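You operate a simulated robot arm through the tools that you are given. There is no shell and no other tool. Be economical: measure what you need, move in short steps, check, and stop when the job is done.

The job below is to be done with a simulated robot arm. You get a single attempt, and the scene is never put back.

Task
Fold the teal towel on the board and put it in the middle counter drawer.
Fine: blue flap over and back first, then the grey flap; keep it folded and shut the drawer.

It is judged by the outcome, as a careful person would: the job done as asked, and still so three seconds after it is handed in. It fails if anything else is knocked over, pushed out of place, dropped, spilled or broken. Flat cloth is picked up by pressing the open fingertips on it (5 to 10 N) and closing them slowly along it; thin cloth reads only 2 to 8 mm in the jaws.

Robot
A 6-joint arm with a two-finger parallel gripper, fixed in place. Base frame: the origin is at the foot of the arm, x ahead of it, y to its left, z up. Readings come in mm, rad, newtons and seconds.
With the tool pointing down near the work surface it reaches from about 440 to 860 mm from the base axis. Its first joint turns from -2.007 to 2.007 rad. Payload 4.2 kg.
Tool frame: the origin (TCP) lies between the finger pads and is the grasp point; the fingertips stand 23 mm ahead of it; z points along the fingers, y is the line along which they close. Largest opening 94 mm; finger width 38, thickness 10; the body of the gripper, 54 by 96 mm, starts 39 mm behind the TCP.
Orientation is told as [roll, pitch, yaw] about the base's x, y, z axes, in that order, counted from this pose: with the fingers straight down and closing along the base's y, the tool's x points along the base's -x, its y along +y and its z along -z.

Tools
- The arm moves only by the tool arm_command. Its arguments are lists of equal length, an entry for each row: "translation": the shift along the base's x, y, z in units of 30 mm (1.0 is 30 mm), a list of three; "rot": the turn, a rotation vector about the base's x, y, z in units of 4 degrees (1.0 is 4 degrees), a list of three; "claw": the gripper command, from -1 (fully open) to 1 (shut), values between in proportion. In form: {"translation": [[dx, dy, dz], ...], "rot": [[wx, wy, wz], ...], "claw": [claw, ...]}. A call has 1 to 12 rows; each row shifts and turns the commanded pose from where the row before left it. A call with a number of a shift or a turn outside -1 to 1 is refused whole. Rows are played at 5 a second. More than 50 mm and 0.15 rad between two rows, or a gripper value outside its range, and nothing of the call is played. Where a pose cannot be reached the arm comes as near as it can. A force on the tool above 90 N (or 10 N above the force at the start of the call, whichever is more), or a blocked arm, ends the call early, and 0.2 s more pass. The fingers move at their own pace (about 108 mm/s each) and stop on an object; they squeeze with about 44 N. The grip force told is the motor's: it shows also when the fingers shut on nothing. Time passes only in rows, and 0.2 s behind the last, so rows that do not move let the fingers close. It gives the time, the measured TCP pose, the force on the tool (base axes), the opening and the grip force at its end, in the units of the frame above (readings bear some noise).
- Cameras (640 x 400 px; columns grow to the right, rows downward): "scene" is fixed at [220.6, -649.9, 1467.2]; the picture's right is [0.94, -0.35, 0.00], its down [-0.19, -0.50, -0.85] and it looks along [0.30, 0.79, -0.53] (base axes); focal length 340 px, centre (320, 200). "wrist" rides on the gripper at [-39, 0, -44] in the tool frame; the picture's right is [0.00, -1.00, 0.00], its down [0.97, 0.00, -0.24] and it looks along [0.24, 0.00, 0.97] (tool axes); focal length 218 px, centre (320, 200). There is no depth. A picture from a camera that has moved, and an enlarged one, comes with that camera's place and axes in the base frame and with its lens.
- grab_frame(camera): a new picture of that camera. The clock stands still meanwhile.
- raise_lower(by): slides the trunk up (or, below 0, down) by that many mm; the arm rides with it, the base frame stays. It gives what a move gives, with no picture.
- zoom(camera, box): a new picture of the part [left, top, right, bottom] of that camera's present view, enlarged. The clock stands still meanwhile.
- close_job(): hands the job in; it is judged then, once.

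Work in short steps. Places have to be worked out from the pictures, the camera data and where the tool is seen: move nearer, look again, correct. Check each grasp and each placing, and mend what went wrong. You have 120 turns and 68 pictures in all, those below and enlarged ones among them. Open the gripper and draw the arm clear of the work before you hand the job in, unless the task says otherwise; then end with one line.

The tools are called after "Request:" as name(argument=value, ...) on one line, values as JSON. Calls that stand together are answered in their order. arm_command: Moves the arm, as the interface text tells. Its arguments: {"type":"object","properties":{"translation":{"type":"array","items":{"type":"array","items":{"type":"number"}}},"rot":{"type":"array","items":{"type":"array","items":{"type":"number"}}},"claw":{"type":"array","items":{"type":"number"}}},"required":["translation","rot","claw"]} The other tools are called the same way: raise_lower (by) slides the trunk up or down; grab_frame (camera) takes a picture; zoom (camera, box) takes an enlarged picture of a part of a camera's view; close_job () hands the job in.

At the start:

```text
time: 0.0
eef_pos: [493.1, 76.9, 1278.9]
ee_rot: [0.0, -0.001, 0.0]
force: [-0.3, 0.5, 0.3]
opening: 94.0
grasp_force: 0.0
trunk travel left (down, up): [-875.0, 115.0]
```

scene: 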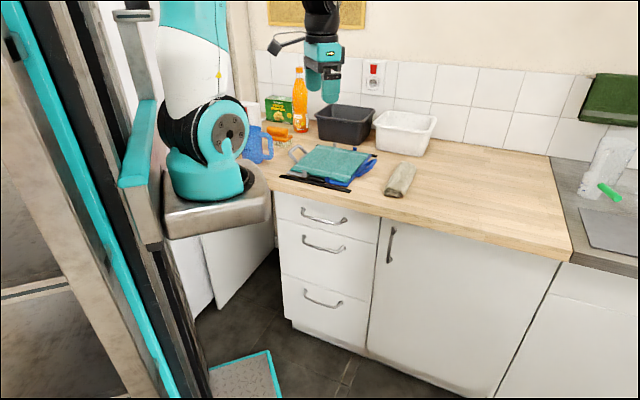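
wrist: 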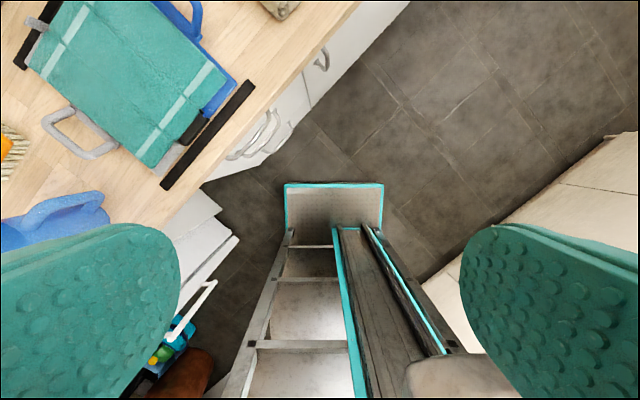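

The towel lies on a hinged folding board with a blue and a grey flap. I'll zoom in for details of the board and the drawers.

Request:
zoom(camera="scene", box=[240, 120, 420, 232])

Request:
zoom(camera="wrist", box=[0, 0, 320, 200])

Request:
zoom(camera="scene", box=[250, 180, 410, 360])

```text
3.56 times, centred on (330, 176) of scene
camera zoom: at [220.6, -649.9, 1467.2], right [0.94, -0.35, 0.0], down [-0.19, -0.5, -0.85], along [0.3, 0.79, -0.53], focal length 1210 px, centre (284, 285)
```

zoom: 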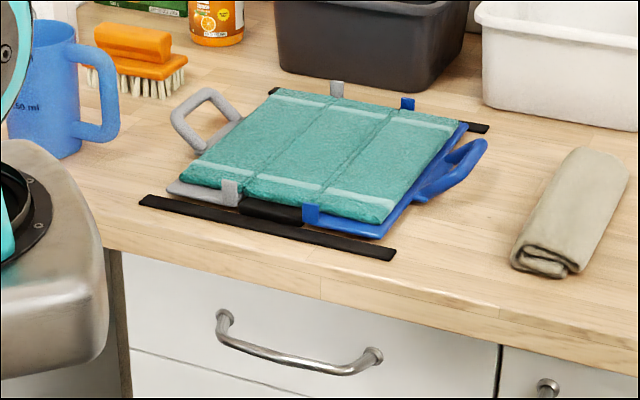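

```text
2.00 times, centred on (160, 100) of wrist
camera zoom: at [534.7, 76.2, 1321.8], right [0.0, -1.0, 0.0], down [-0.97, 0.0, 0.24], along [-0.24, 0.0, -0.97], focal length 436 px, centre (640, 400)
```

zoom: 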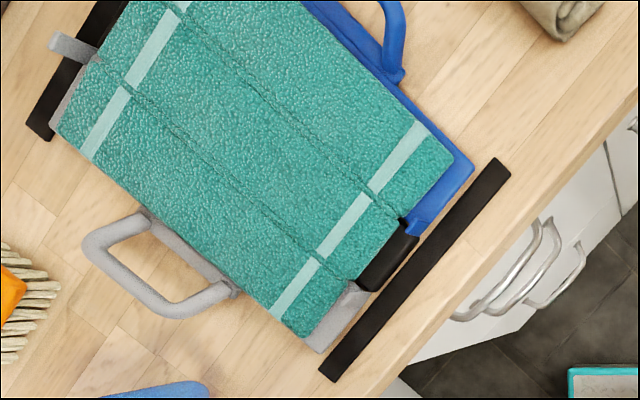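

```text
2.22 times, centred on (330, 270) of scene
camera zoom: at [220.6, -649.9, 1467.2], right [0.94, -0.35, 0.0], down [-0.19, -0.5, -0.85], along [0.3, 0.79, -0.53], focal length 756 px, centre (298, 44)
```

zoom: 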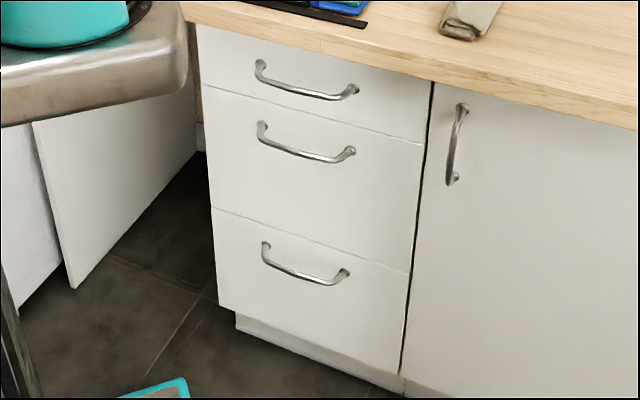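

The board and counter run about 45° to the base axes, with the counter edge along (0.71,-0.71). The middle drawer's handle is near (542,165,740). I'll start with the drawer, first turning the tool in place by -45° yaw.

Request:
arm_command(translation=[[0, 0, 0], [0, 0, 0], [0, 0, 0], [0, 0, 0], [0, 0, 0], [0, 0, 0], [0, 0, 0], [0, 0, 0], [0, 0, 0], [0, 0, 0], [0, 0, 0], [0, 0, 0]], rot=[[0, 0, -1], [0, 0, -1], [0, 0, -1], [0, 0, -1], [0, 0, -1], [0, 0, -1], [0, 0, -1], [0, 0, -1], [0, 0, -1], [0, 0, -1], [0, 0, -1], [0, 0, -0.25]], claw=[-1, -1, -1, -1, -1, -1, -1, -1, -1, -1, -1, -1])

Request:
grab_frame(camera="wrist")

Request:
grab_frame(camera="scene")

```text
time: 2.6
eef_pos: [494.5, 75.8, 1277.8]
ee_rot: [0.002, 0.0, -0.787]
force: [1.1, -0.8, 0.3]
opening: 94.0
grasp_force: 0.2
trunk travel left (down, up): [-875.0, 115.0]
```

```text
62 pictures are left
camera wrist: at [523.1, 48.8, 1320.9], right [-0.71, -0.71, 0.0], down [-0.69, 0.69, 0.24], along [-0.17, 0.17, -0.97], focal length 218 px, centre (320, 200)
```

wrist: 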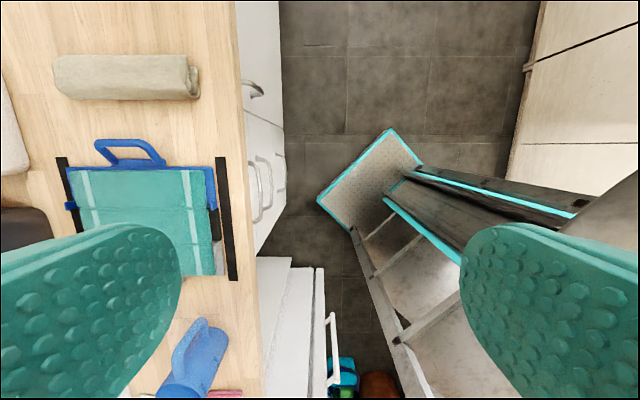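

```text
61 pictures are left
```

scene: 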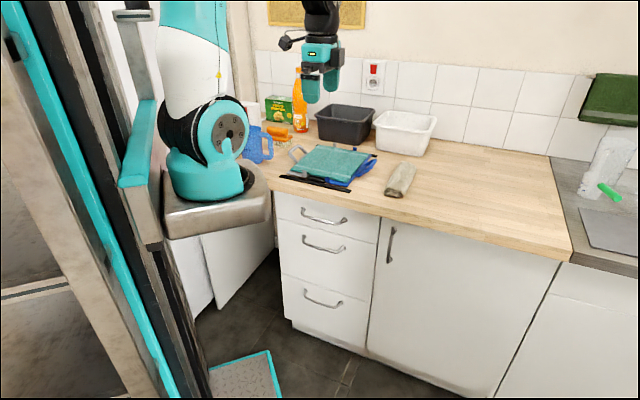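

The view now squares up with the counter. Drawer handles are near p≈550, where p is distance along (0.71,0.71), and q≈-240. The middle bar is at z≈670. I'll tilt the tool forward toward the drawers.

Request:
arm_command(translation=[[0, 0, 0], [0, 0, 0], [0, 0, 0], [0, 0, 0], [0, 0, 0], [0, 0, 0], [0, 0, 0], [0, 0, 0], [0, 0, 0], [0, 0, 0], [0, 0, 0], [0, 0, 0]], rot=[[1, -1, 0], [1, -1, 0], [1, -1, 0], [1, -1, 0], [1, -1, 0], [1, -1, 0], [1, -1, 0], [1, -1, 0], [1, -1, 0], [1, -1, 0], [1, -1, 0], [1, -1, 0]], claw=[-1, -1, -1, -1, -1, -1, -1, -1, -1, -1, -1, -1])

Request:
grab_frame(camera="scene")

```text
time: 5.2
eef_pos: [565.2, 111.3, 1325.8]
ee_rot: [1.187, 0.001, -0.787]
force: [-0.6, 0.6, 0.6]
opening: 93.8
grasp_force: 0.1
out of reach, approached as far as the arm can: row 7, 8, 9, 10, 11, 12
trunk travel left (down, up): [-875.0, 115.0]
```

```text
60 pictures are left
```

scene: 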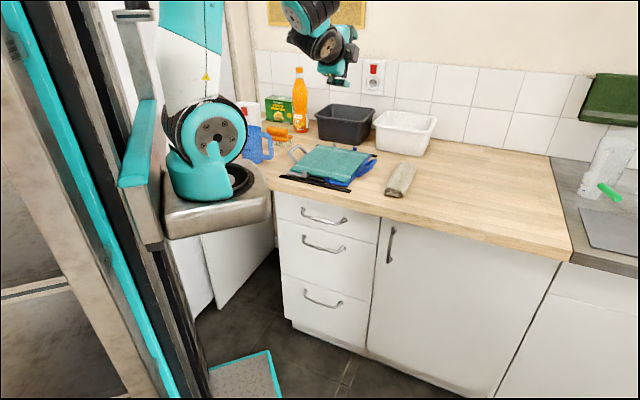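

Full tilt is out of reach this close in and this high. I'll go back to about 45° tilt and descend, since there is more room lower down, and check the pose as I go.

Request:
arm_command(translation=[[0, 0, 0], [0, 0, 0], [0, 0, 0], [0, 0, 0], [0, 0, -1], [0, 0, -1], [0, 0, -1], [0, 0, -1]], rot=[[-1, 1, 0], [-1, 1, 0], [-1, 1, 0], [-1, 1, 0], [0, 0, 0], [0, 0, 0], [0, 0, 0], [0, 0, 0]], claw=[-1, -1, -1, -1, -1, -1, -1, -1])

```text
time: 7.0
eef_pos: [565.9, 112.4, 1203.7]
ee_rot: [0.79, 0.001, -0.784]
force: [-0.5, 0.6, 0.4]
opening: 93.9
grasp_force: 0.0
trunk travel left (down, up): [-875.0, 115.0]
```

The pose command continues from the pose actually reached. I'll shift to p≈440, q≈-240 while descending.

Request:
arm_command(translation=[[-0.7, 0.25, -1], [-0.7, 0.25, -1], [-0.7, 0.25, -1], [-0.7, 0.25, -1], [0, 0, -1], [0, 0, -1], [0, 0, -1], [0, 0, -1], [0, 0, -1], [0, 0, -1], [0, 0, -1]], rot=[[0, 0, 0], [0, 0, 0], [0, 0, 0], [0, 0, 0], [0, 0, 0], [0, 0, 0], [0, 0, 0], [0, 0, 0], [0, 0, 0], [0, 0, 0], [0, 0, 0]], claw=[-1, -1, -1, -1, -1, -1, -1, -1, -1, -1, -1])

Request:
grab_frame(camera="wrist")

Request:
grab_frame(camera="scene")

```text
time: 9.4
eef_pos: [504.1, 159.3, 870.7]
ee_rot: [0.791, -0.001, -0.784]
force: [-0.7, -0.2, -0.5]
opening: 94.1
grasp_force: 0.1
out of reach, approached as far as the arm can: row 2, 3, 4
trunk travel left (down, up): [-875.0, 115.0]
```

```text
59 pictures are left
camera wrist: at [511.4, 109.3, 901.0], right [-0.5, -0.5, -0.71], down [-0.81, 0.57, 0.17], along [0.32, 0.66, -0.68], focal length 218 px, centre (320, 200)
```

wrist: 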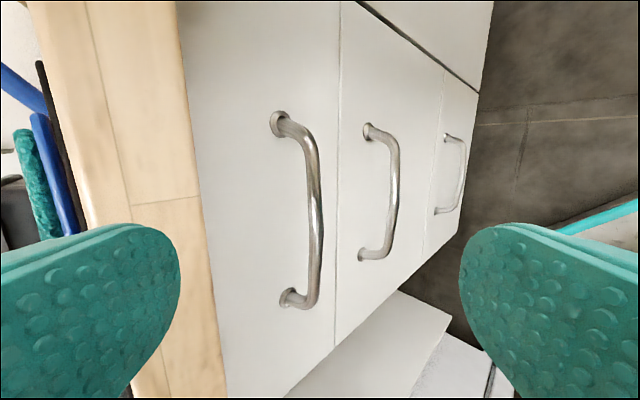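

```text
58 pictures are left
```

scene: 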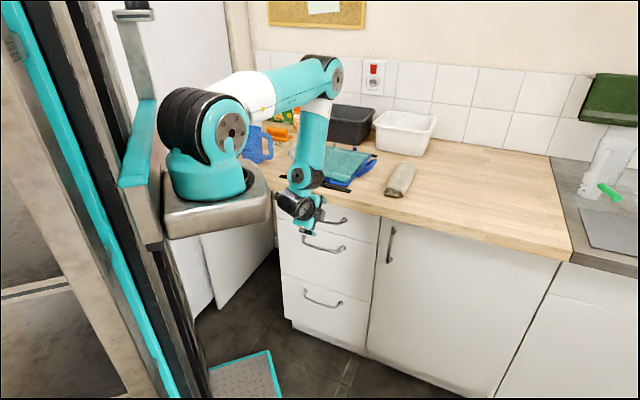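

Now I can triangulate the middle handle bar at about p=551, q=-233, z=673, with the drawer front at p≈579. I'll descend to its height while still back at p≈470, then tilt towards horizontal and narrow the fingers.

Request:
arm_command(translation=[[-0.1, 0.1, -1], [-0.1, 0.1, -1], [-0.1, 0.1, -1], [0, 0, -1], [0, 0, -1], [0, 0, -1], [0, 0, 0], [0, 0, 0], [0, 0, 0], [0, 0, 0], [0, 0, 0], [0, 0, 0]], rot=[[0, 0, 0], [0, 0, 0], [0, 0, 0], [0, 0, 0], [0, 0, 0], [0, 0, 0], [1, -1, 0], [1, -1, 0], [1, -1, 0], [1, -1, 0], [1, -1, 0], [1, -1, 0]], claw=[-1, -1, -1, -1, -1, -1, 0, 0.1, 0.1, 0.1, 0.1, 0.1])

Request:
grab_frame(camera="wrist")

```text
time: 12.0
eef_pos: [495.7, 169.7, 692.5]
ee_rot: [1.383, 0.001, -0.785]
force: [0.9, -0.3, 0.3]
opening: 42.1
grasp_force: 0.1
trunk travel left (down, up): [-875.0, 115.0]
```

```text
57 pictures are left
camera wrist: at [494.0, 110.5, 698.8], right [-0.13, -0.13, -0.98], down [-0.85, 0.52, 0.04], along [0.5, 0.84, -0.18], focal length 218 px, centre (320, 200)
```

wrist: 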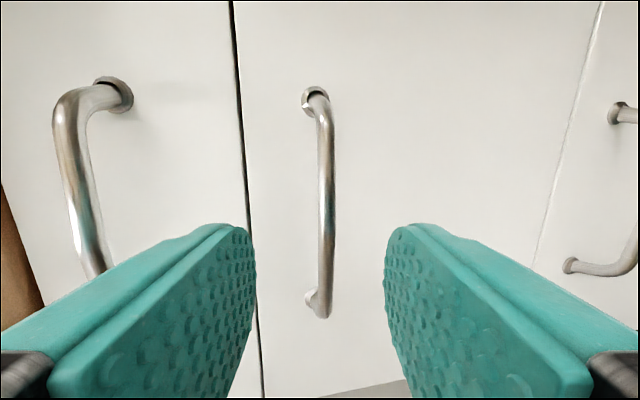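

The handle bar lies squarely between the fingers, at z≈672. I'll advance along p to reach it and then close.

Request:
arm_command(translation=[[0.6, 0.6, -0.2], [0.6, 0.6, -0.2], [0.5, 0.5, -0.2], [0, 0, 0], [0, 0, 0], [0, 0, 0]], rot=[[0, 0, 0], [0, 0, 0], [0, 0, 0], [0, 0, 0], [0, 0, 0], [0, 0, 0]], claw=[0.1, 0.1, 0.1, 0.1, 1, 1])

Request:
grab_frame(camera="wrist")

```text
time: 13.4
eef_pos: [545.8, 219.9, 673.9]
ee_rot: [1.383, -0.002, -0.785]
force: [1.0, 0.4, -0.8]
opening: 11.1
grasp_force: 44.7
trunk travel left (down, up): [-875.0, 115.0]
```

```text
56 pictures are left
camera wrist: at [544.6, 162.7, 680.9], right [-0.13, -0.13, -0.98], down [-0.85, 0.52, 0.04], along [0.5, 0.84, -0.18], focal length 218 px, centre (320, 200)
```

wrist: 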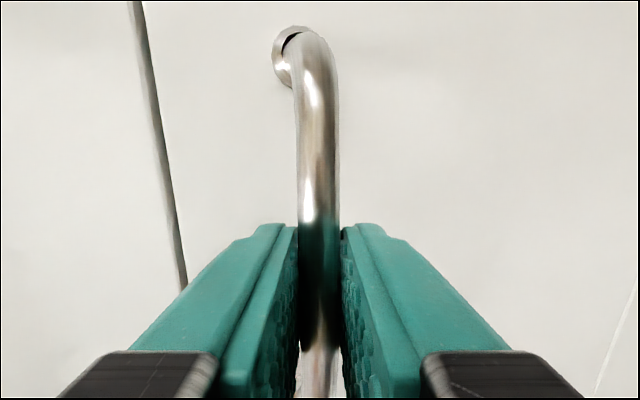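

The bar is gripped at 11 mm opening and 45 N. I'll pull the drawer straight out.

Request:
arm_command(translation=[[-0.4, -0.4, 0], [-0.5, -0.5, 0], [-0.5, -0.5, 0], [-0.5, -0.5, 0], [-0.5, -0.5, 0]], rot=[[0, 0, 0], [0, 0, 0], [0, 0, 0], [0, 0, 0], [0, 0, 0]], claw=[1, 1, 1, 1, 1])

Request:
grab_frame(camera="scene")

```text
time: 14.6
eef_pos: [473.7, 148.3, 675.0]
ee_rot: [1.384, -0.001, -0.784]
force: [-0.9, 0.8, 7.0]
opening: 11.2
grasp_force: 45.1
trunk travel left (down, up): [-875.0, 115.0]
```

```text
55 pictures are left
```

scene: 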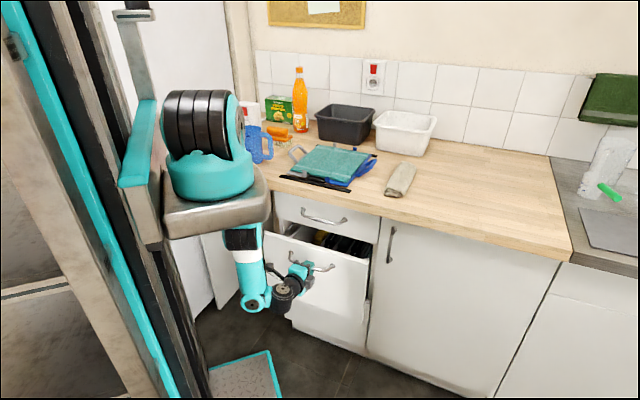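

The drawer slides out and is open by about 100 mm. I'll keep pulling.

Request:
arm_command(translation=[[-0.5, -0.5, 0], [-0.5, -0.5, 0], [-0.5, -0.5, 0]], rot=[[0, 0, 0], [0, 0, 0], [0, 0, 0]], claw=[1, 1, 1])

```text
time: 15.1
eef_pos: [463.2, 139.4, 672.9]
ee_rot: [1.414, -0.008, -0.792]
force: [11.1, -10.0, 37.4]
opening: 11.2
grasp_force: 44.5
out of reach, approached as far as the arm can: row 1, 2
trunk travel left (down, up): [-875.0, 115.0]
stopped in row 2: the force on the tool passed its limit (the readings are from after the stop); the commanded pose is now the measured one
```

The arm is at its inner limit with this flat tool angle; the drawer is about 115 mm out. The handle is now clear of the counter, so I'll loosen to a cage and rotate the tool towards vertical around the bar.

Request:
arm_command(translation=[[0, 0, 0], [0.015, 0.015, 0.03], [0.015, 0.015, 0.03], [0.015, 0.015, 0.03], [0.015, 0.015, 0.03], [0.015, 0.015, 0.03], [0.015, 0.015, 0.03], [0.015, 0.015, 0.03], [0.015, 0.015, 0.03]], rot=[[0, 0, 0], [-1, 1, 0], [-1, 1, 0], [-1, 1, 0], [-1, 1, 0], [-1, 1, 0], [-1, 1, 0], [-1, 1, 0], [-1, 1, 0]], claw=[0.65, 0.65, 0.65, 0.65, 0.65, 0.65, 0.65, 0.65, 0.65])

Request:
grab_frame(camera="wrist")

```text
time: 17.1
eef_pos: [467.7, 143.0, 671.0]
ee_rot: [0.611, -0.006, -0.784]
force: [-0.2, -0.1, -3.5]
opening: 17.2
grasp_force: 1.3
out of reach, approached as far as the arm can: row 2
trunk travel left (down, up): [-875.0, 115.0]
```

```text
54 pictures are left
camera wrist: at [480.3, 97.0, 705.7], right [-0.58, -0.58, -0.57], down [-0.79, 0.59, 0.19], along [0.23, 0.56, -0.8], focal length 218 px, centre (320, 200)
```

wrist: 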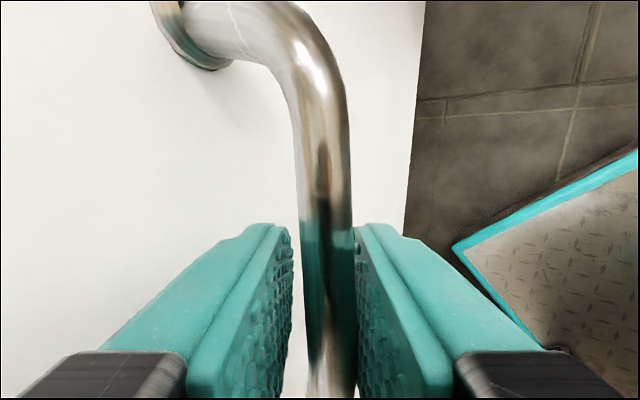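

The cage works; the tool is at 35° from vertical. I'll rotate a bit further, then close and pull.

Request:
arm_command(translation=[[0.01, 0.01, 0.05], [0.01, 0.01, 0.05], [0.01, 0.01, 0.05], [0, 0, 0], [0, 0, 0], [-0.5, -0.5, 0], [-0.5, -0.5, 0], [-0.5, -0.5, 0]], rot=[[-1, 1, 0], [-1, 1, 0], [-1, 1, 0], [0, 0, 0], [0, 0, 0], [0, 0, 0], [0, 0, 0], [0, 0, 0]], claw=[0.65, 0.65, 0.65, 1, 1, 1, 1, 1])

```text
time: 18.9
eef_pos: [425.2, 98.8, 675.7]
ee_rot: [0.315, -0.003, -0.782]
force: [-5.1, 3.8, -6.4]
opening: 12.8
grasp_force: 45.6
trunk travel left (down, up): [-875.0, 115.0]
```

The drawer is now about 180 mm open with no reach warning. I'll pull a bit more.

Request:
arm_command(translation=[[-0.5, -0.5, 0], [-0.5, -0.5, 0], [-0.5, -0.5, 0]], rot=[[0, 0, 0], [0, 0, 0], [0, 0, 0]], claw=[1, 1, 1])

Request:
grab_frame(camera="scene")

```text
time: 19.7
eef_pos: [380.6, 53.8, 675.2]
ee_rot: [0.316, -0.004, -0.78]
force: [0.3, -2.1, -11.9]
opening: 12.7
grasp_force: 44.6
trunk travel left (down, up): [-875.0, 115.0]
```

```text
53 pictures are left
```

scene: 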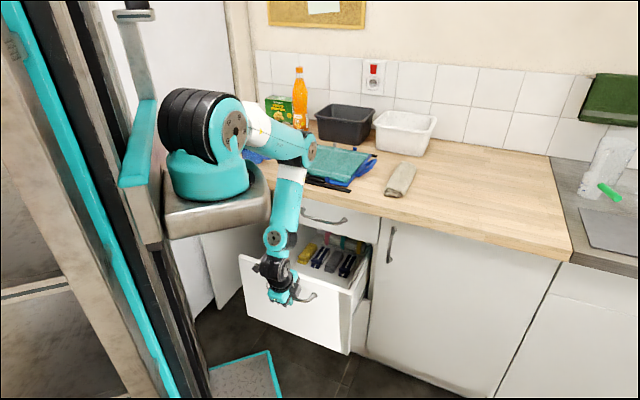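

The drawer is about 245 mm out. I'll look at its contents.

Request:
zoom(camera="scene", box=[230, 190, 400, 300])

```text
3.64 times, centred on (315, 245) of scene
camera zoom: at [220.6, -649.9, 1467.2], right [0.94, -0.35, 0.0], down [-0.19, -0.5, -0.85], along [0.3, 0.79, -0.53], focal length 1238 px, centre (338, 36)
```

zoom: 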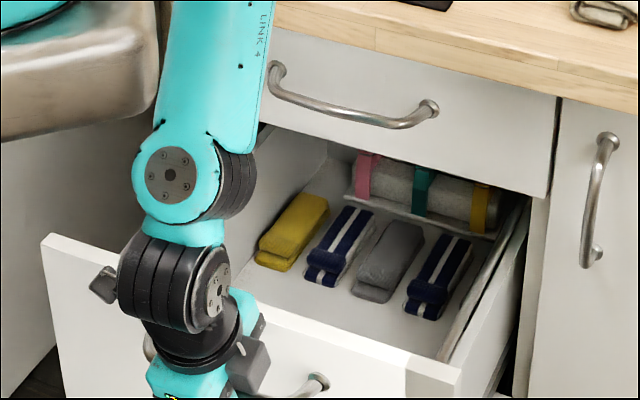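

There are folded towels inside, with free floor in front of them. I'll pull another bit, watching the force.

Request:
arm_command(translation=[[-0.5, -0.5, 0], [-0.5, -0.5, 0]], rot=[[0, 0, 0], [0, 0, 0]], claw=[1, 1])

```text
time: 20.3
eef_pos: [349.9, 22.8, 676.5]
ee_rot: [0.316, -0.007, -0.782]
force: [-3.0, 1.0, -3.6]
opening: 12.7
grasp_force: 45.6
trunk travel left (down, up): [-875.0, 115.0]
```

The drawer is open by about 290 mm, which is enough. I'll release the bar slightly and lift the fingers off along the tool axis.

Request:
arm_command(translation=[[0, 0, 0], [0, 0, 0], [-0.15, -0.15, 1], [-0.15, -0.15, 1]], rot=[[0, 0, 0], [0, 0, 0], [0, 0, 0], [0, 0, 0]], claw=[0.6, 0.6, 0.6, 0.6])

Request:
grab_frame(camera="wrist")

```text
time: 21.3
eef_pos: [340.6, 15.9, 736.8]
ee_rot: [0.319, -0.004, -0.781]
force: [0.2, -1.2, 0.0]
opening: 18.6
grasp_force: 0.1
trunk travel left (down, up): [-875.0, 115.0]
```

```text
51 pictures are left
camera wrist: at [360.3, -22.1, 777.1], right [-0.67, -0.67, -0.31], down [-0.74, 0.63, 0.22], along [0.05, 0.38, -0.92], focal length 218 px, centre (320, 200)
```

wrist: 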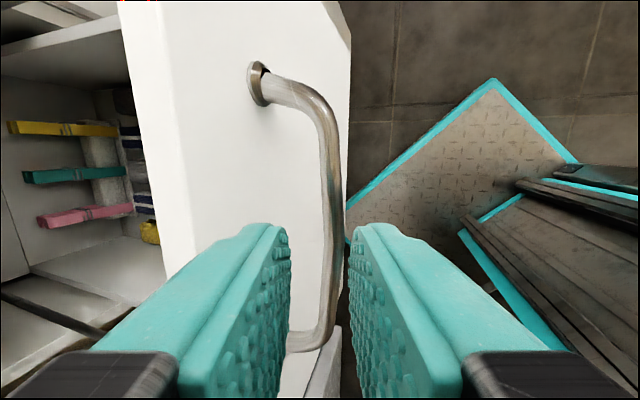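

Free of the bar. I'll rise straight up and bring the tool to vertical.

Request:
arm_command(translation=[[0, 0, 1], [0, 0, 1], [0, 0, 1], [0, 0, 1]], rot=[[-0.8, 0.8, 0], [-0.8, 0.8, 0], [-0.8, 0.8, 0], [-0.8, 0.8, 0]], claw=[0.6, 0.6, 0.6, 0.6])

```text
time: 22.3
eef_pos: [339.7, 13.1, 855.2]
ee_rot: [0.003, -0.003, -0.779]
force: [0.1, 0.1, -0.3]
opening: 18.8
grasp_force: 0.0
trunk travel left (down, up): [-875.0, 115.0]
```

Clear. I'll rise and swing over the board, starting to yaw so that the fingers will close across the flap handles.

Request:
arm_command(translation=[[0, 0, 1], [0, 0, 1], [0.4, 0.4, 1], [0.6, 0.6, 1], [0.6, 0.6, 1], [0.6, 0.6, 1], [0.6, 0.6, 1], [0.6, 0.6, 1], [0.6, 0.6, 1], [0.6, 0.6, 1], [0.6, 0.6, 1], [0.6, 0.6, 1]], rot=[[0, 0, 1], [0, 0, 1], [0, 0, 1], [0, 0, 1], [0, 0, 1], [0, 0, 1], [0, 0, 1], [0, 0, 1], [0, 0, 1], [0, 0, 1], [0, 0, 1], [0, 0, 1]], claw=[0, 0, 0, 0, 0, 0, 0, 0, 0, 0, 0, 0])

Request:
arm_command(translation=[[0.4, 0.4, 0], [0.4, 0.4, 0], [0.4, 0.4, 0], [0.4, 0.4, 0], [0.4, 0.4, 0], [0, 0, 0], [0, 0, 0], [0, 0, 0], [0, 0, 0], [0, 0, 0], [0, 0, 0]], rot=[[0, 0, 1], [0, 0, 1], [0, 0, 1], [0, 0, 1], [0, 0, 1], [0, 0, 1], [0, 0, 1], [0, 0, 1], [0, 0, 1], [0, 0, 1], [0, 0, 0.4]], claw=[0, 0, 0, 0, 0, 0, 0, 0, 0, 0, 0])

Request:
grab_frame(camera="wrist")

Request:
grab_frame(camera="scene")

```text
time: 24.9
eef_pos: [527.3, 200.9, 1201.2]
ee_rot: [0.001, -0.003, 0.059]
force: [0.3, -0.2, 0.0]
opening: 46.8
grasp_force: 0.0
out of reach, approached as far as the arm can: row 2, 3
trunk travel left (down, up): [-875.0, 115.0]
```

```text
time: 27.3
eef_pos: [587.7, 260.6, 1198.8]
ee_rot: [0.002, -0.005, 0.783]
force: [-0.1, -0.5, 0.0]
opening: 46.8
grasp_force: 0.0
trunk travel left (down, up): [-875.0, 115.0]
```

```text
50 pictures are left
camera wrist: at [616.2, 288.4, 1241.4], right [0.71, -0.71, 0.0], down [-0.69, -0.69, 0.24], along [-0.17, -0.17, -0.97], focal length 218 px, centre (320, 200)
```

wrist: 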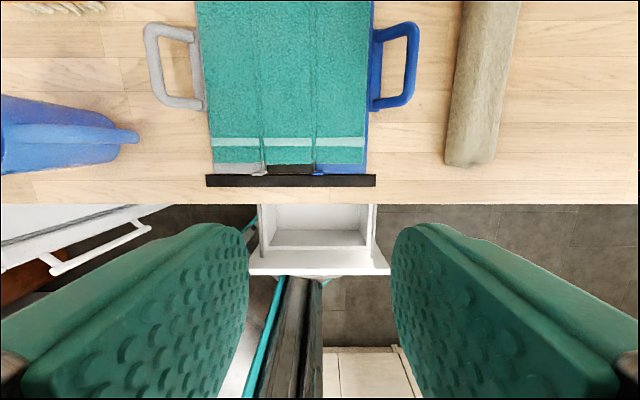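

```text
49 pictures are left
```

scene: 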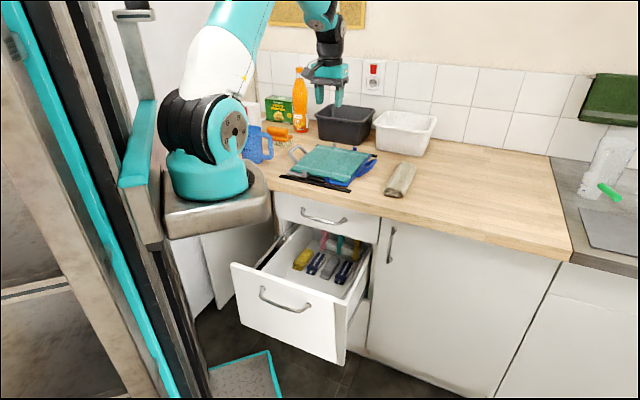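

From this view the blue handle bar is at about p=734, q=-342, z≈945, and the grey bar at q≈-34. The hinges are at q≈-226 (blue) and q≈-150 (grey). I'll go above the blue handle.

Request:
arm_command(translation=[[0.96, 0.09, -0.88], [0.96, 0.09, -0.88], [0.96, 0.09, -0.88], [0.96, 0.09, -0.88], [0.96, 0.09, -0.88], [0.96, 0.09, -0.88]], rot=[[0, 0, 0], [0, 0, 0], [0, 0, 0], [0, 0, 0], [0, 0, 0], [0, 0, 0]], claw=[0, 0, 0, 0, 0, 0])

Request:
grab_frame(camera="wrist")

Request:
zoom(camera="scene", box=[260, 90, 420, 200])

```text
time: 28.7
eef_pos: [758.3, 277.7, 1040.0]
ee_rot: [0.001, -0.003, 0.783]
force: [-0.7, -0.2, 0.2]
opening: 47.0
grasp_force: 0.0
trunk travel left (down, up): [-875.0, 115.0]
```

```text
48 pictures are left
camera wrist: at [787.2, 304.2, 1082.7], right [0.71, -0.71, 0.0], down [-0.69, -0.69, 0.24], along [-0.17, -0.17, -0.97], focal length 218 px, centre (320, 200)
```

wrist: 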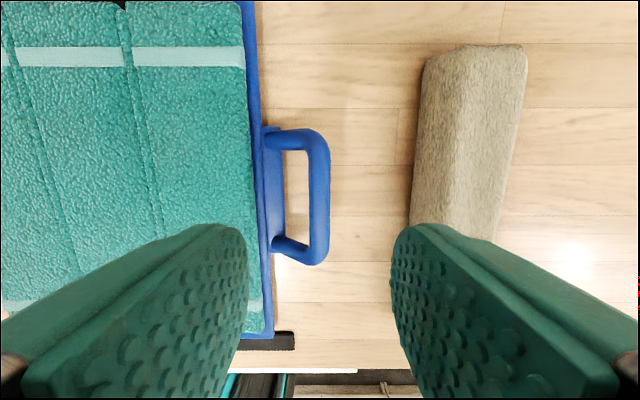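

```text
3.64 times, centred on (340, 145) of scene
camera zoom: at [220.6, -649.9, 1467.2], right [0.94, -0.35, 0.0], down [-0.19, -0.5, -0.85], along [0.3, 0.79, -0.53], focal length 1238 px, centre (247, 400)
```

zoom: 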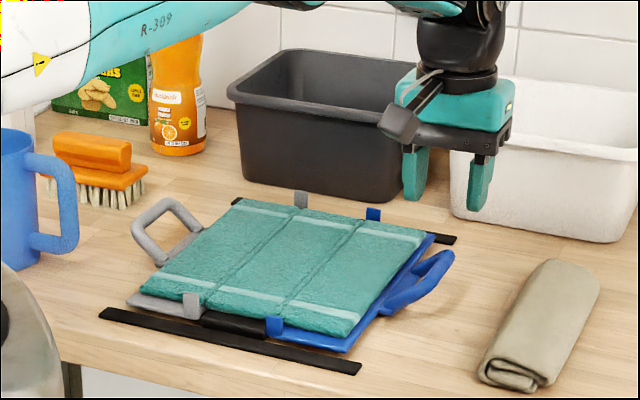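

The bar lines up with the tool (q≈-341, p≈738). I'll narrow the opening, descend so the fingertips straddle the bar, and close.

Request:
arm_command(translation=[[0.06, 0.06, -0.9], [0.06, 0.06, -0.9], [0, 0, -0.9], [0, 0, 0], [0, 0, 0], [0, 0, 0]], rot=[[0, 0, 0], [0, 0, 0], [0, 0, 0], [0, 0, 0], [0, 0, 0], [0, 0, 0]], claw=[0.4, 0.4, 0.4, 0.7, 1, 1])

Request:
grab_frame(camera="wrist")

Request:
zoom(camera="scene", box=[260, 90, 420, 200])

```text
time: 30.1
eef_pos: [757.1, 277.1, 959.6]
ee_rot: [0.002, -0.003, 0.783]
force: [-4.5, 7.9, -0.4]
opening: 13.2
grasp_force: 43.7
out of reach, approached as far as the arm can: row 3
trunk travel left (down, up): [-875.0, 115.0]
```

```text
46 pictures are left
camera wrist: at [786.9, 304.4, 1002.9], right [0.71, -0.71, 0.0], down [-0.69, -0.69, 0.24], along [-0.17, -0.17, -0.97], focal length 218 px, centre (320, 200)
```

wrist: 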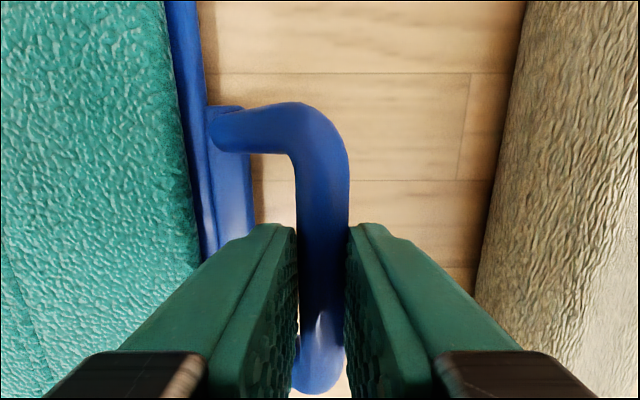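

```text
3.64 times, centred on (340, 145) of scene
camera zoom: at [220.6, -649.9, 1467.2], right [0.94, -0.35, 0.0], down [-0.19, -0.5, -0.85], along [0.3, 0.79, -0.53], focal length 1238 px, centre (247, 400)
```

zoom: 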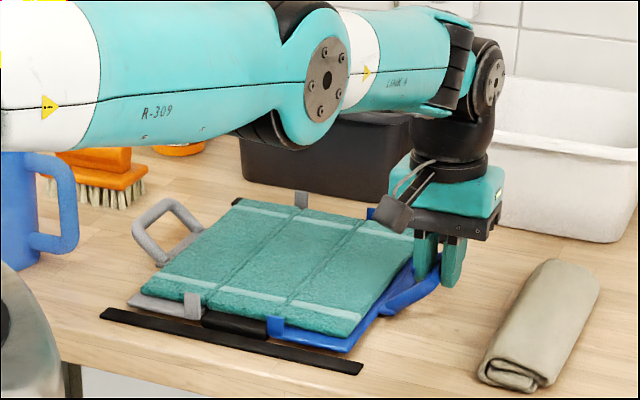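

The blue bar is gripped (13 mm). I'll lift the flap along its hinge arc, with first stage about 50° followed by a check.

Request:
arm_command(translation=[[-0.08, 0.08, 0.32], [-0.08, 0.08, 0.32], [-0.12, 0.12, 0.3], [-0.12, 0.12, 0.3], [-0.15, 0.15, 0.265], [-0.15, 0.15, 0.265], [-0.184, 0.184, 0.22], [-0.184, 0.184, 0.22], [-0.207, 0.207, 0.175], [-0.207, 0.207, 0.175]], rot=[[0, 0, 0], [0, 0, 0], [0, 0, 0], [0, 0, 0], [0, 0, 0], [0, 0, 0], [0, 0, 0], [0, 0, 0], [0, 0, 0], [0, 0, 0]], claw=[1, 1, 1, 1, 1, 1, 1, 1, 1, 1])

Request:
zoom(camera="scene", box=[260, 90, 420, 200])

```text
time: 32.3
eef_pos: [715.3, 322.0, 1042.3]
ee_rot: [0.004, -0.012, 0.782]
force: [17.0, -19.5, 36.1]
opening: 13.7
grasp_force: 44.0
trunk travel left (down, up): [-875.0, 115.0]
```

```text
3.64 times, centred on (340, 145) of scene
camera zoom: at [220.6, -649.9, 1467.2], right [0.94, -0.35, 0.0], down [-0.19, -0.5, -0.85], along [0.3, 0.79, -0.53], focal length 1238 px, centre (247, 400)
```

zoom: 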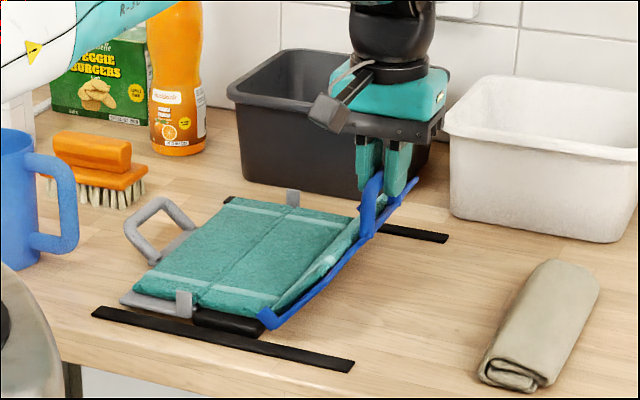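

The tool reads about 45 N pushing it outward, so my arc radius is slightly too small and the board slid a few mm. I'll ease outward and re-read.

Request:
arm_command(translation=[[0.06, -0.06, 0.1], [0.06, -0.06, 0.1]], rot=[[0, 0, 0], [0, 0, 0]], claw=[1, 1])

Request:
grab_frame(camera="wrist")

```text
time: 32.9
eef_pos: [716.7, 319.5, 1040.0]
ee_rot: [0.004, 0.001, 0.787]
force: [13.9, 10.4, 4.4]
opening: 13.4
grasp_force: 44.6
trunk travel left (down, up): [-875.0, 115.0]
```

```text
43 pictures are left
camera wrist: at [744.5, 346.8, 1082.2], right [0.71, -0.71, 0.0], down [-0.68, -0.69, 0.24], along [-0.17, -0.17, -0.97], focal length 218 px, centre (320, 200)
```

wrist: 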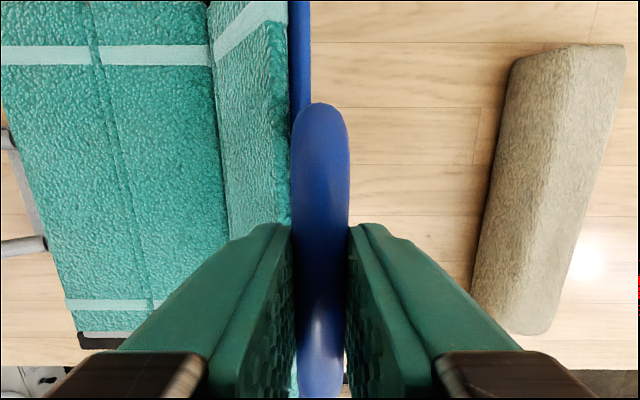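

Forces dropped. The bar is still held and the flap is partly up. I'll check how the board sits before carrying on.

Request:
zoom(camera="scene", box=[276, 130, 376, 195])

```text
6.15 times, centred on (326, 162) of scene
camera zoom: at [220.6, -649.9, 1467.2], right [0.94, -0.35, 0.0], down [-0.19, -0.5, -0.85], along [0.3, 0.79, -0.53], focal length 2094 px, centre (283, 431)
```

zoom: 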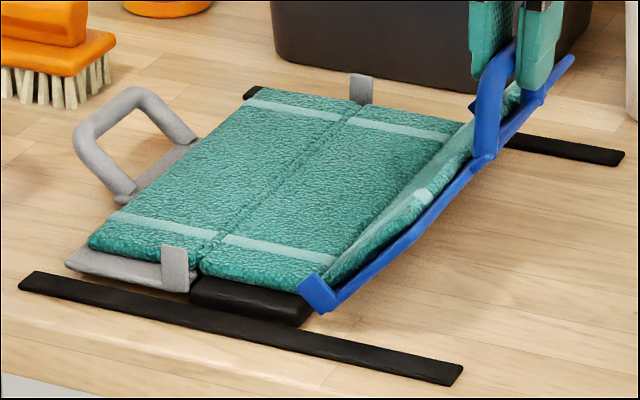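

The board sits well and the flap is about 50° up. I'll continue along the arc in small steps, watching the force.

Request:
arm_command(translation=[[-0.239, 0.239, 0.17], [-0.239, 0.239, 0.17], [-0.258, 0.258, 0.11], [-0.258, 0.258, 0.11]], rot=[[0, 0, 0], [0, 0, 0], [0, 0, 0], [0, 0, 0]], claw=[1, 1, 1, 1])

```text
time: 33.9
eef_pos: [687.4, 346.4, 1059.5]
ee_rot: [0.003, 0.0, 0.785]
force: [-7.1, -9.5, 1.3]
opening: 13.3
grasp_force: 44.6
trunk travel left (down, up): [-875.0, 115.0]
```

Forces are low, so that radius is good. Continuing over the top.

Request:
arm_command(translation=[[-0.266, 0.266, 0.045], [-0.266, 0.266, 0.045], [-0.268, 0.268, -0.02], [-0.268, 0.268, -0.02]], rot=[[0, 0, 0], [0, 0, 0], [0, 0, 0], [0, 0, 0]], claw=[1, 1, 1, 1])

Request:
zoom(camera="scene", box=[260, 100, 400, 195])

```text
time: 34.9
eef_pos: [656.5, 381.0, 1061.7]
ee_rot: [0.003, -0.005, 0.782]
force: [-1.1, -3.0, -0.4]
opening: 13.3
grasp_force: 44.2
trunk travel left (down, up): [-875.0, 115.0]
```

```text
4.21 times, centred on (330, 148) of scene
camera zoom: at [220.6, -649.9, 1467.2], right [0.94, -0.35, 0.0], down [-0.19, -0.5, -0.85], along [0.3, 0.79, -0.53], focal length 1433 px, centre (278, 421)
```

zoom: 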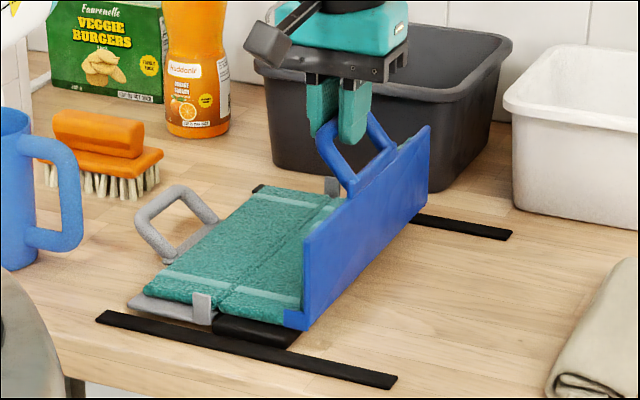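

The flap is upright. Continuing down the far side.

Request:
arm_command(translation=[[-0.263, 0.263, -0.085], [-0.263, 0.263, -0.085], [-0.248, 0.248, -0.148], [-0.248, 0.248, -0.148], [-0.226, 0.226, -0.208], [-0.226, 0.226, -0.208]], rot=[[0, 0, 0], [0, 0, 0], [0, 0, 0], [0, 0, 0], [0, 0, 0], [0, 0, 0]], claw=[1, 1, 1, 1, 1, 1])

```text
time: 36.3
eef_pos: [611.7, 424.8, 1037.0]
ee_rot: [0.003, -0.013, 0.781]
force: [31.4, -23.6, 37.8]
opening: 13.4
grasp_force: 43.9
trunk travel left (down, up): [-875.0, 115.0]
```

There is tangential resistance of about 54 N near 115°. I'll look before pushing on.

Request:
zoom(camera="scene", box=[260, 100, 400, 195])

Request:
grab_frame(camera="wrist")

```text
4.21 times, centred on (330, 148) of scene
camera zoom: at [220.6, -649.9, 1467.2], right [0.94, -0.35, 0.0], down [-0.19, -0.5, -0.85], along [0.3, 0.79, -0.53], focal length 1433 px, centre (278, 421)
```

zoom: 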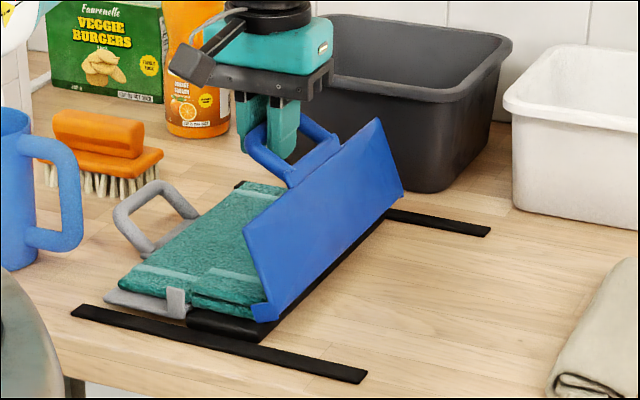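

```text
39 pictures are left
camera wrist: at [640.6, 452.4, 1081.0], right [0.7, -0.71, 0.0], down [-0.69, -0.69, 0.23], along [-0.16, -0.16, -0.97], focal length 218 px, centre (320, 200)
```

wrist: 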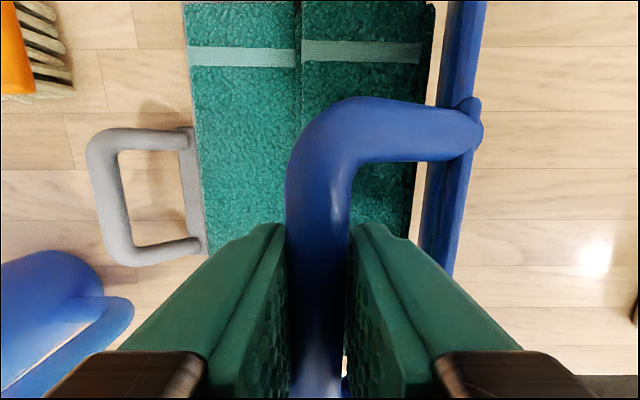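

The bar does not turn freely in the tight grip, so torque built up and dragged the board a little. The hinge pivots seem to be higher, at z≈935 at the tabs. I'll turn the tool along with the flap to relieve the torque.

Request:
arm_command(translation=[[0, 0, 0], [0, 0, 0]], rot=[[-0.6, -0.6, 0], [-0.6, -0.6, 0]], claw=[1, 1])

```text
time: 36.9
eef_pos: [609.5, 425.5, 1034.9]
ee_rot: [-0.116, -0.008, 0.788]
force: [8.7, 10.6, 17.6]
opening: 13.2
grasp_force: 43.8
trunk travel left (down, up): [-875.0, 115.0]
```

Relieved. I'll continue the arc while rotating the tool with it.

Request:
arm_command(translation=[[-0.157, 0.157, -0.167], [-0.157, 0.157, -0.167], [-0.138, 0.138, -0.195], [-0.138, 0.138, -0.195], [-0.118, 0.118, -0.222], [-0.118, 0.118, -0.222]], rot=[[-0.6, -0.6, 0], [-0.6, -0.6, 0], [-0.6, -0.6, 0], [-0.6, -0.6, 0], [-0.6, -0.6, 0], [-0.6, -0.6, 0]], claw=[1, 1, 1, 1, 1, 1])

Request:
zoom(camera="scene", box=[250, 100, 390, 195])

```text
time: 38.3
eef_pos: [520.3, 413.6, 1007.4]
ee_rot: [-0.445, -0.035, 0.794]
force: [49.8, 29.1, 110.3]
opening: 12.1
grasp_force: 44.1
out of reach, approached as far as the arm can: row 1, 2, 3, 4, 5, 6
trunk travel left (down, up): [-875.0, 115.0]
```

```text
4.21 times, centred on (320, 148) of scene
camera zoom: at [220.6, -649.9, 1467.2], right [0.94, -0.35, 0.0], down [-0.19, -0.5, -0.85], along [0.3, 0.79, -0.53], focal length 1433 px, centre (320, 421)
```

zoom: 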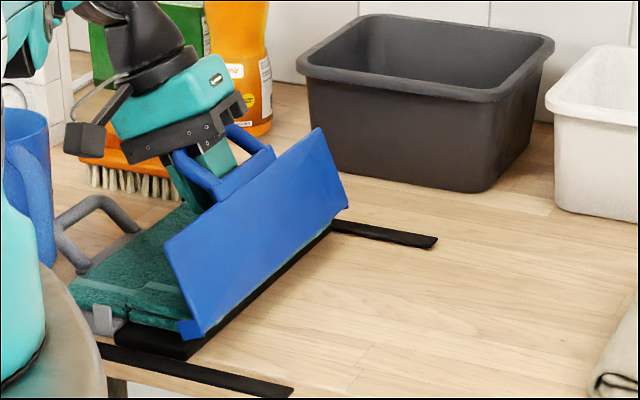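

The arm ran out of reach in that tilt and dragged the board toward the edge, with a high force. I'll look at the whole scene before undoing it.

Request:
grab_frame(camera="scene")

```text
37 pictures are left
```

scene: 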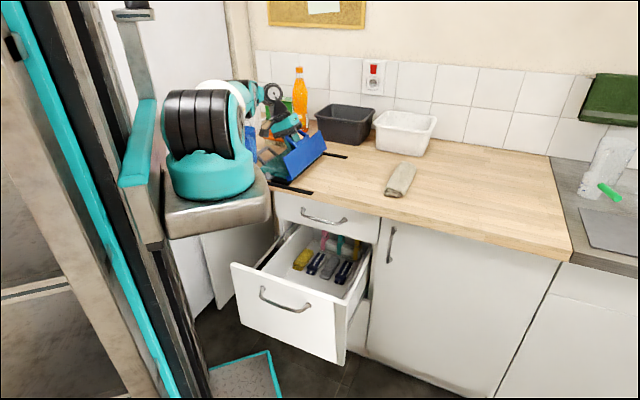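

The arm seems to have cleared the mug. I'll reverse: un-tilt and carry the flap handle back toward its earlier position, in small steps.

Request:
arm_command(translation=[[0, 0, 0.1], [0.3, 0.1, 0.15], [0.4, 0.1, 0.15]], rot=[[0.6, 0.6, 0], [0.6, 0.6, 0], [0.6, 0.6, 0]], claw=[1, 1, 1])

```text
time: 39.1
eef_pos: [533.2, 414.7, 1009.0]
ee_rot: [-0.292, -0.007, 0.785]
force: [-31.9, -2.9, 34.1]
opening: 11.5
grasp_force: 43.7
trunk travel left (down, up): [-875.0, 115.0]
```

Forces are dropping and the pose is reachable again. Continuing back.

Request:
arm_command(translation=[[0.4, 0.2, 0.1], [0.4, 0.2, 0.1], [0.5, 0.2, 0.1], [0.5, 0.2, 0.1]], rot=[[0.6, 0.6, 0], [0.6, 0.6, 0], [0.6, 0.6, 0], [0.3, 0.3, 0]], claw=[1, 1, 1, 1])

Request:
grab_frame(camera="wrist")

Request:
zoom(camera="scene", box=[230, 80, 400, 200])

```text
time: 40.1
eef_pos: [592.1, 436.9, 1015.6]
ee_rot: [-0.088, 0.0, 0.781]
force: [-0.3, -3.7, -9.2]
opening: 11.3
grasp_force: 43.5
trunk travel left (down, up): [-875.0, 115.0]
```

```text
36 pictures are left
camera wrist: at [618.9, 467.5, 1058.7], right [0.7, -0.71, 0.09], down [-0.71, -0.67, 0.24], along [-0.11, -0.23, -0.97], focal length 218 px, centre (320, 200)
```

wrist: 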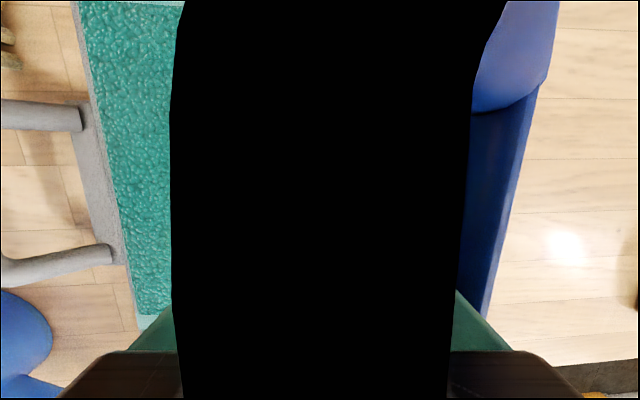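

```text
3.33 times, centred on (315, 140) of scene
camera zoom: at [220.6, -649.9, 1467.2], right [0.94, -0.35, 0.0], down [-0.19, -0.5, -0.85], along [0.3, 0.79, -0.53], focal length 1134 px, centre (337, 400)
```

zoom: 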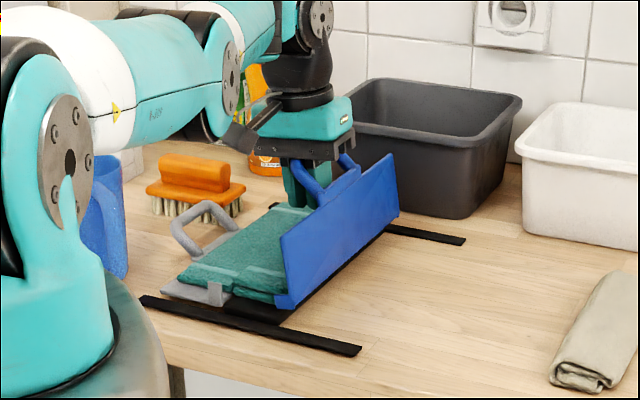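

The blue flap's third of the towel already lies folded on the centre, so the flap probably stops at about 115°. The bar has slid deep into the fingers. I'll loosen and raise the tool to regrip near the tips.

Request:
arm_command(translation=[[0, 0, 0], [0, 0, 0], [0, 0, 0.5], [0, 0, 0.5]], rot=[[0.3, 0.3, 0], [0.3, 0.3, 0], [0, 0, 0], [0, 0, 0]], claw=[0.4, 0.4, 0.4, 0.4])

Request:
grab_frame(camera="wrist")

Request:
zoom(camera="scene", box=[250, 100, 390, 195])

```text
time: 41.1
eef_pos: [596.8, 443.2, 1047.2]
ee_rot: [-0.03, 0.0, 0.784]
force: [0.2, 0.6, -0.5]
opening: 28.3
grasp_force: 0.1
out of reach, approached as far as the arm can: row 2
trunk travel left (down, up): [-875.0, 115.0]
```

```text
34 pictures are left
camera wrist: at [623.8, 472.0, 1090.1], right [0.7, -0.71, 0.03], down [-0.69, -0.68, 0.24], along [-0.15, -0.19, -0.97], focal length 218 px, centre (320, 200)
```

wrist: 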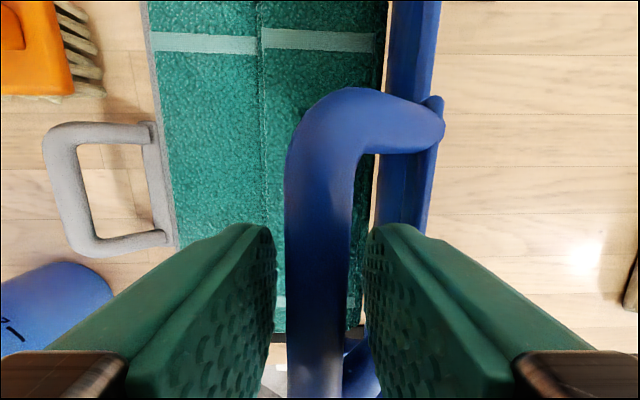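

```text
4.21 times, centred on (320, 148) of scene
camera zoom: at [220.6, -649.9, 1467.2], right [0.94, -0.35, 0.0], down [-0.19, -0.5, -0.85], along [0.3, 0.79, -0.53], focal length 1433 px, centre (320, 421)
```

zoom: 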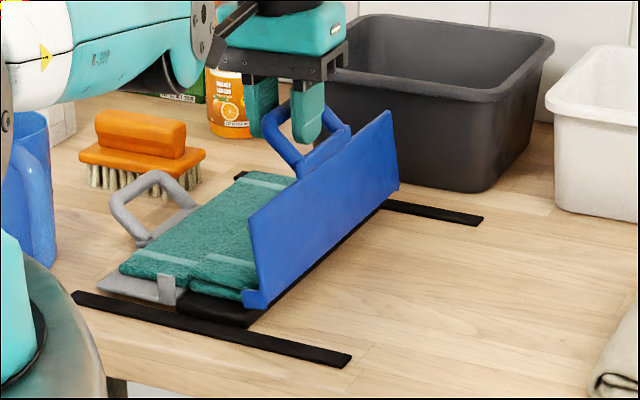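

The flap holds at about 105° with the blue third neatly folded onto the centre. The board has slid roughly 65 mm along the counter. I'll regrip the bar near the fingertips with a lighter squeeze so it can turn.

Request:
arm_command(translation=[[0, 0, 0.35], [0, 0, 0], [0, 0, 0]], rot=[[0.2, 0.2, 0], [0.2, 0.2, 0], [0, 0, 0]], claw=[0.4, 0.74, 0.74])

```text
time: 41.9
eef_pos: [598.5, 447.3, 1058.2]
ee_rot: [0.012, -0.002, 0.781]
force: [-1.4, -1.7, 2.6]
opening: 13.6
grasp_force: 44.1
out of reach, approached as far as the arm can: row 1
trunk travel left (down, up): [-875.0, 115.0]
```

The squeeze is full force either way. I'll swing the flap back in short calls, tilting the tool gently along with it to limit the torque.

Request:
arm_command(translation=[[0.257, -0.257, 0.1], [0.257, -0.257, 0.1], [0.242, -0.242, 0.03], [0.242, -0.242, 0.03]], rot=[[0.3, 0.3, 0], [0.3, 0.3, 0], [0.3, 0.3, 0], [0.3, 0.3, 0]], claw=[1, 1, 1, 1])

```text
time: 42.9
eef_pos: [627.6, 418.3, 1066.8]
ee_rot: [0.129, -0.003, 0.784]
force: [1.6, -0.2, -9.1]
opening: 13.2
grasp_force: 43.7
trunk travel left (down, up): [-875.0, 115.0]
```

Smooth, with a low force. Continuing past vertical.

Request:
arm_command(translation=[[0.242, -0.242, -0.03], [0.242, -0.242, -0.03], [0.235, -0.235, -0.088], [0.235, -0.235, -0.088]], rot=[[0.4, 0.4, 0], [0.4, 0.4, 0], [0.4, 0.4, 0], [0.4, 0.4, 0]], claw=[1, 1, 1, 1])

Request:
zoom(camera="scene", box=[250, 100, 390, 195])

```text
time: 43.9
eef_pos: [653.9, 379.8, 1058.3]
ee_rot: [0.288, -0.003, 0.783]
force: [0.8, 2.5, -4.9]
opening: 13.2
grasp_force: 44.3
out of reach, approached as far as the arm can: row 3
trunk travel left (down, up): [-875.0, 115.0]
```

```text
4.21 times, centred on (320, 148) of scene
camera zoom: at [220.6, -649.9, 1467.2], right [0.94, -0.35, 0.0], down [-0.19, -0.5, -0.85], along [0.3, 0.79, -0.53], focal length 1433 px, centre (320, 421)
```

zoom: 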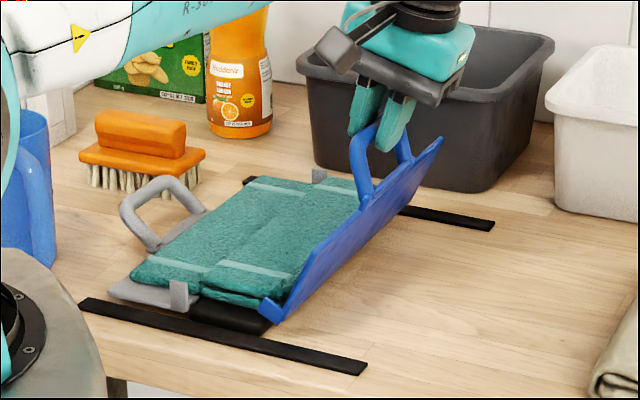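

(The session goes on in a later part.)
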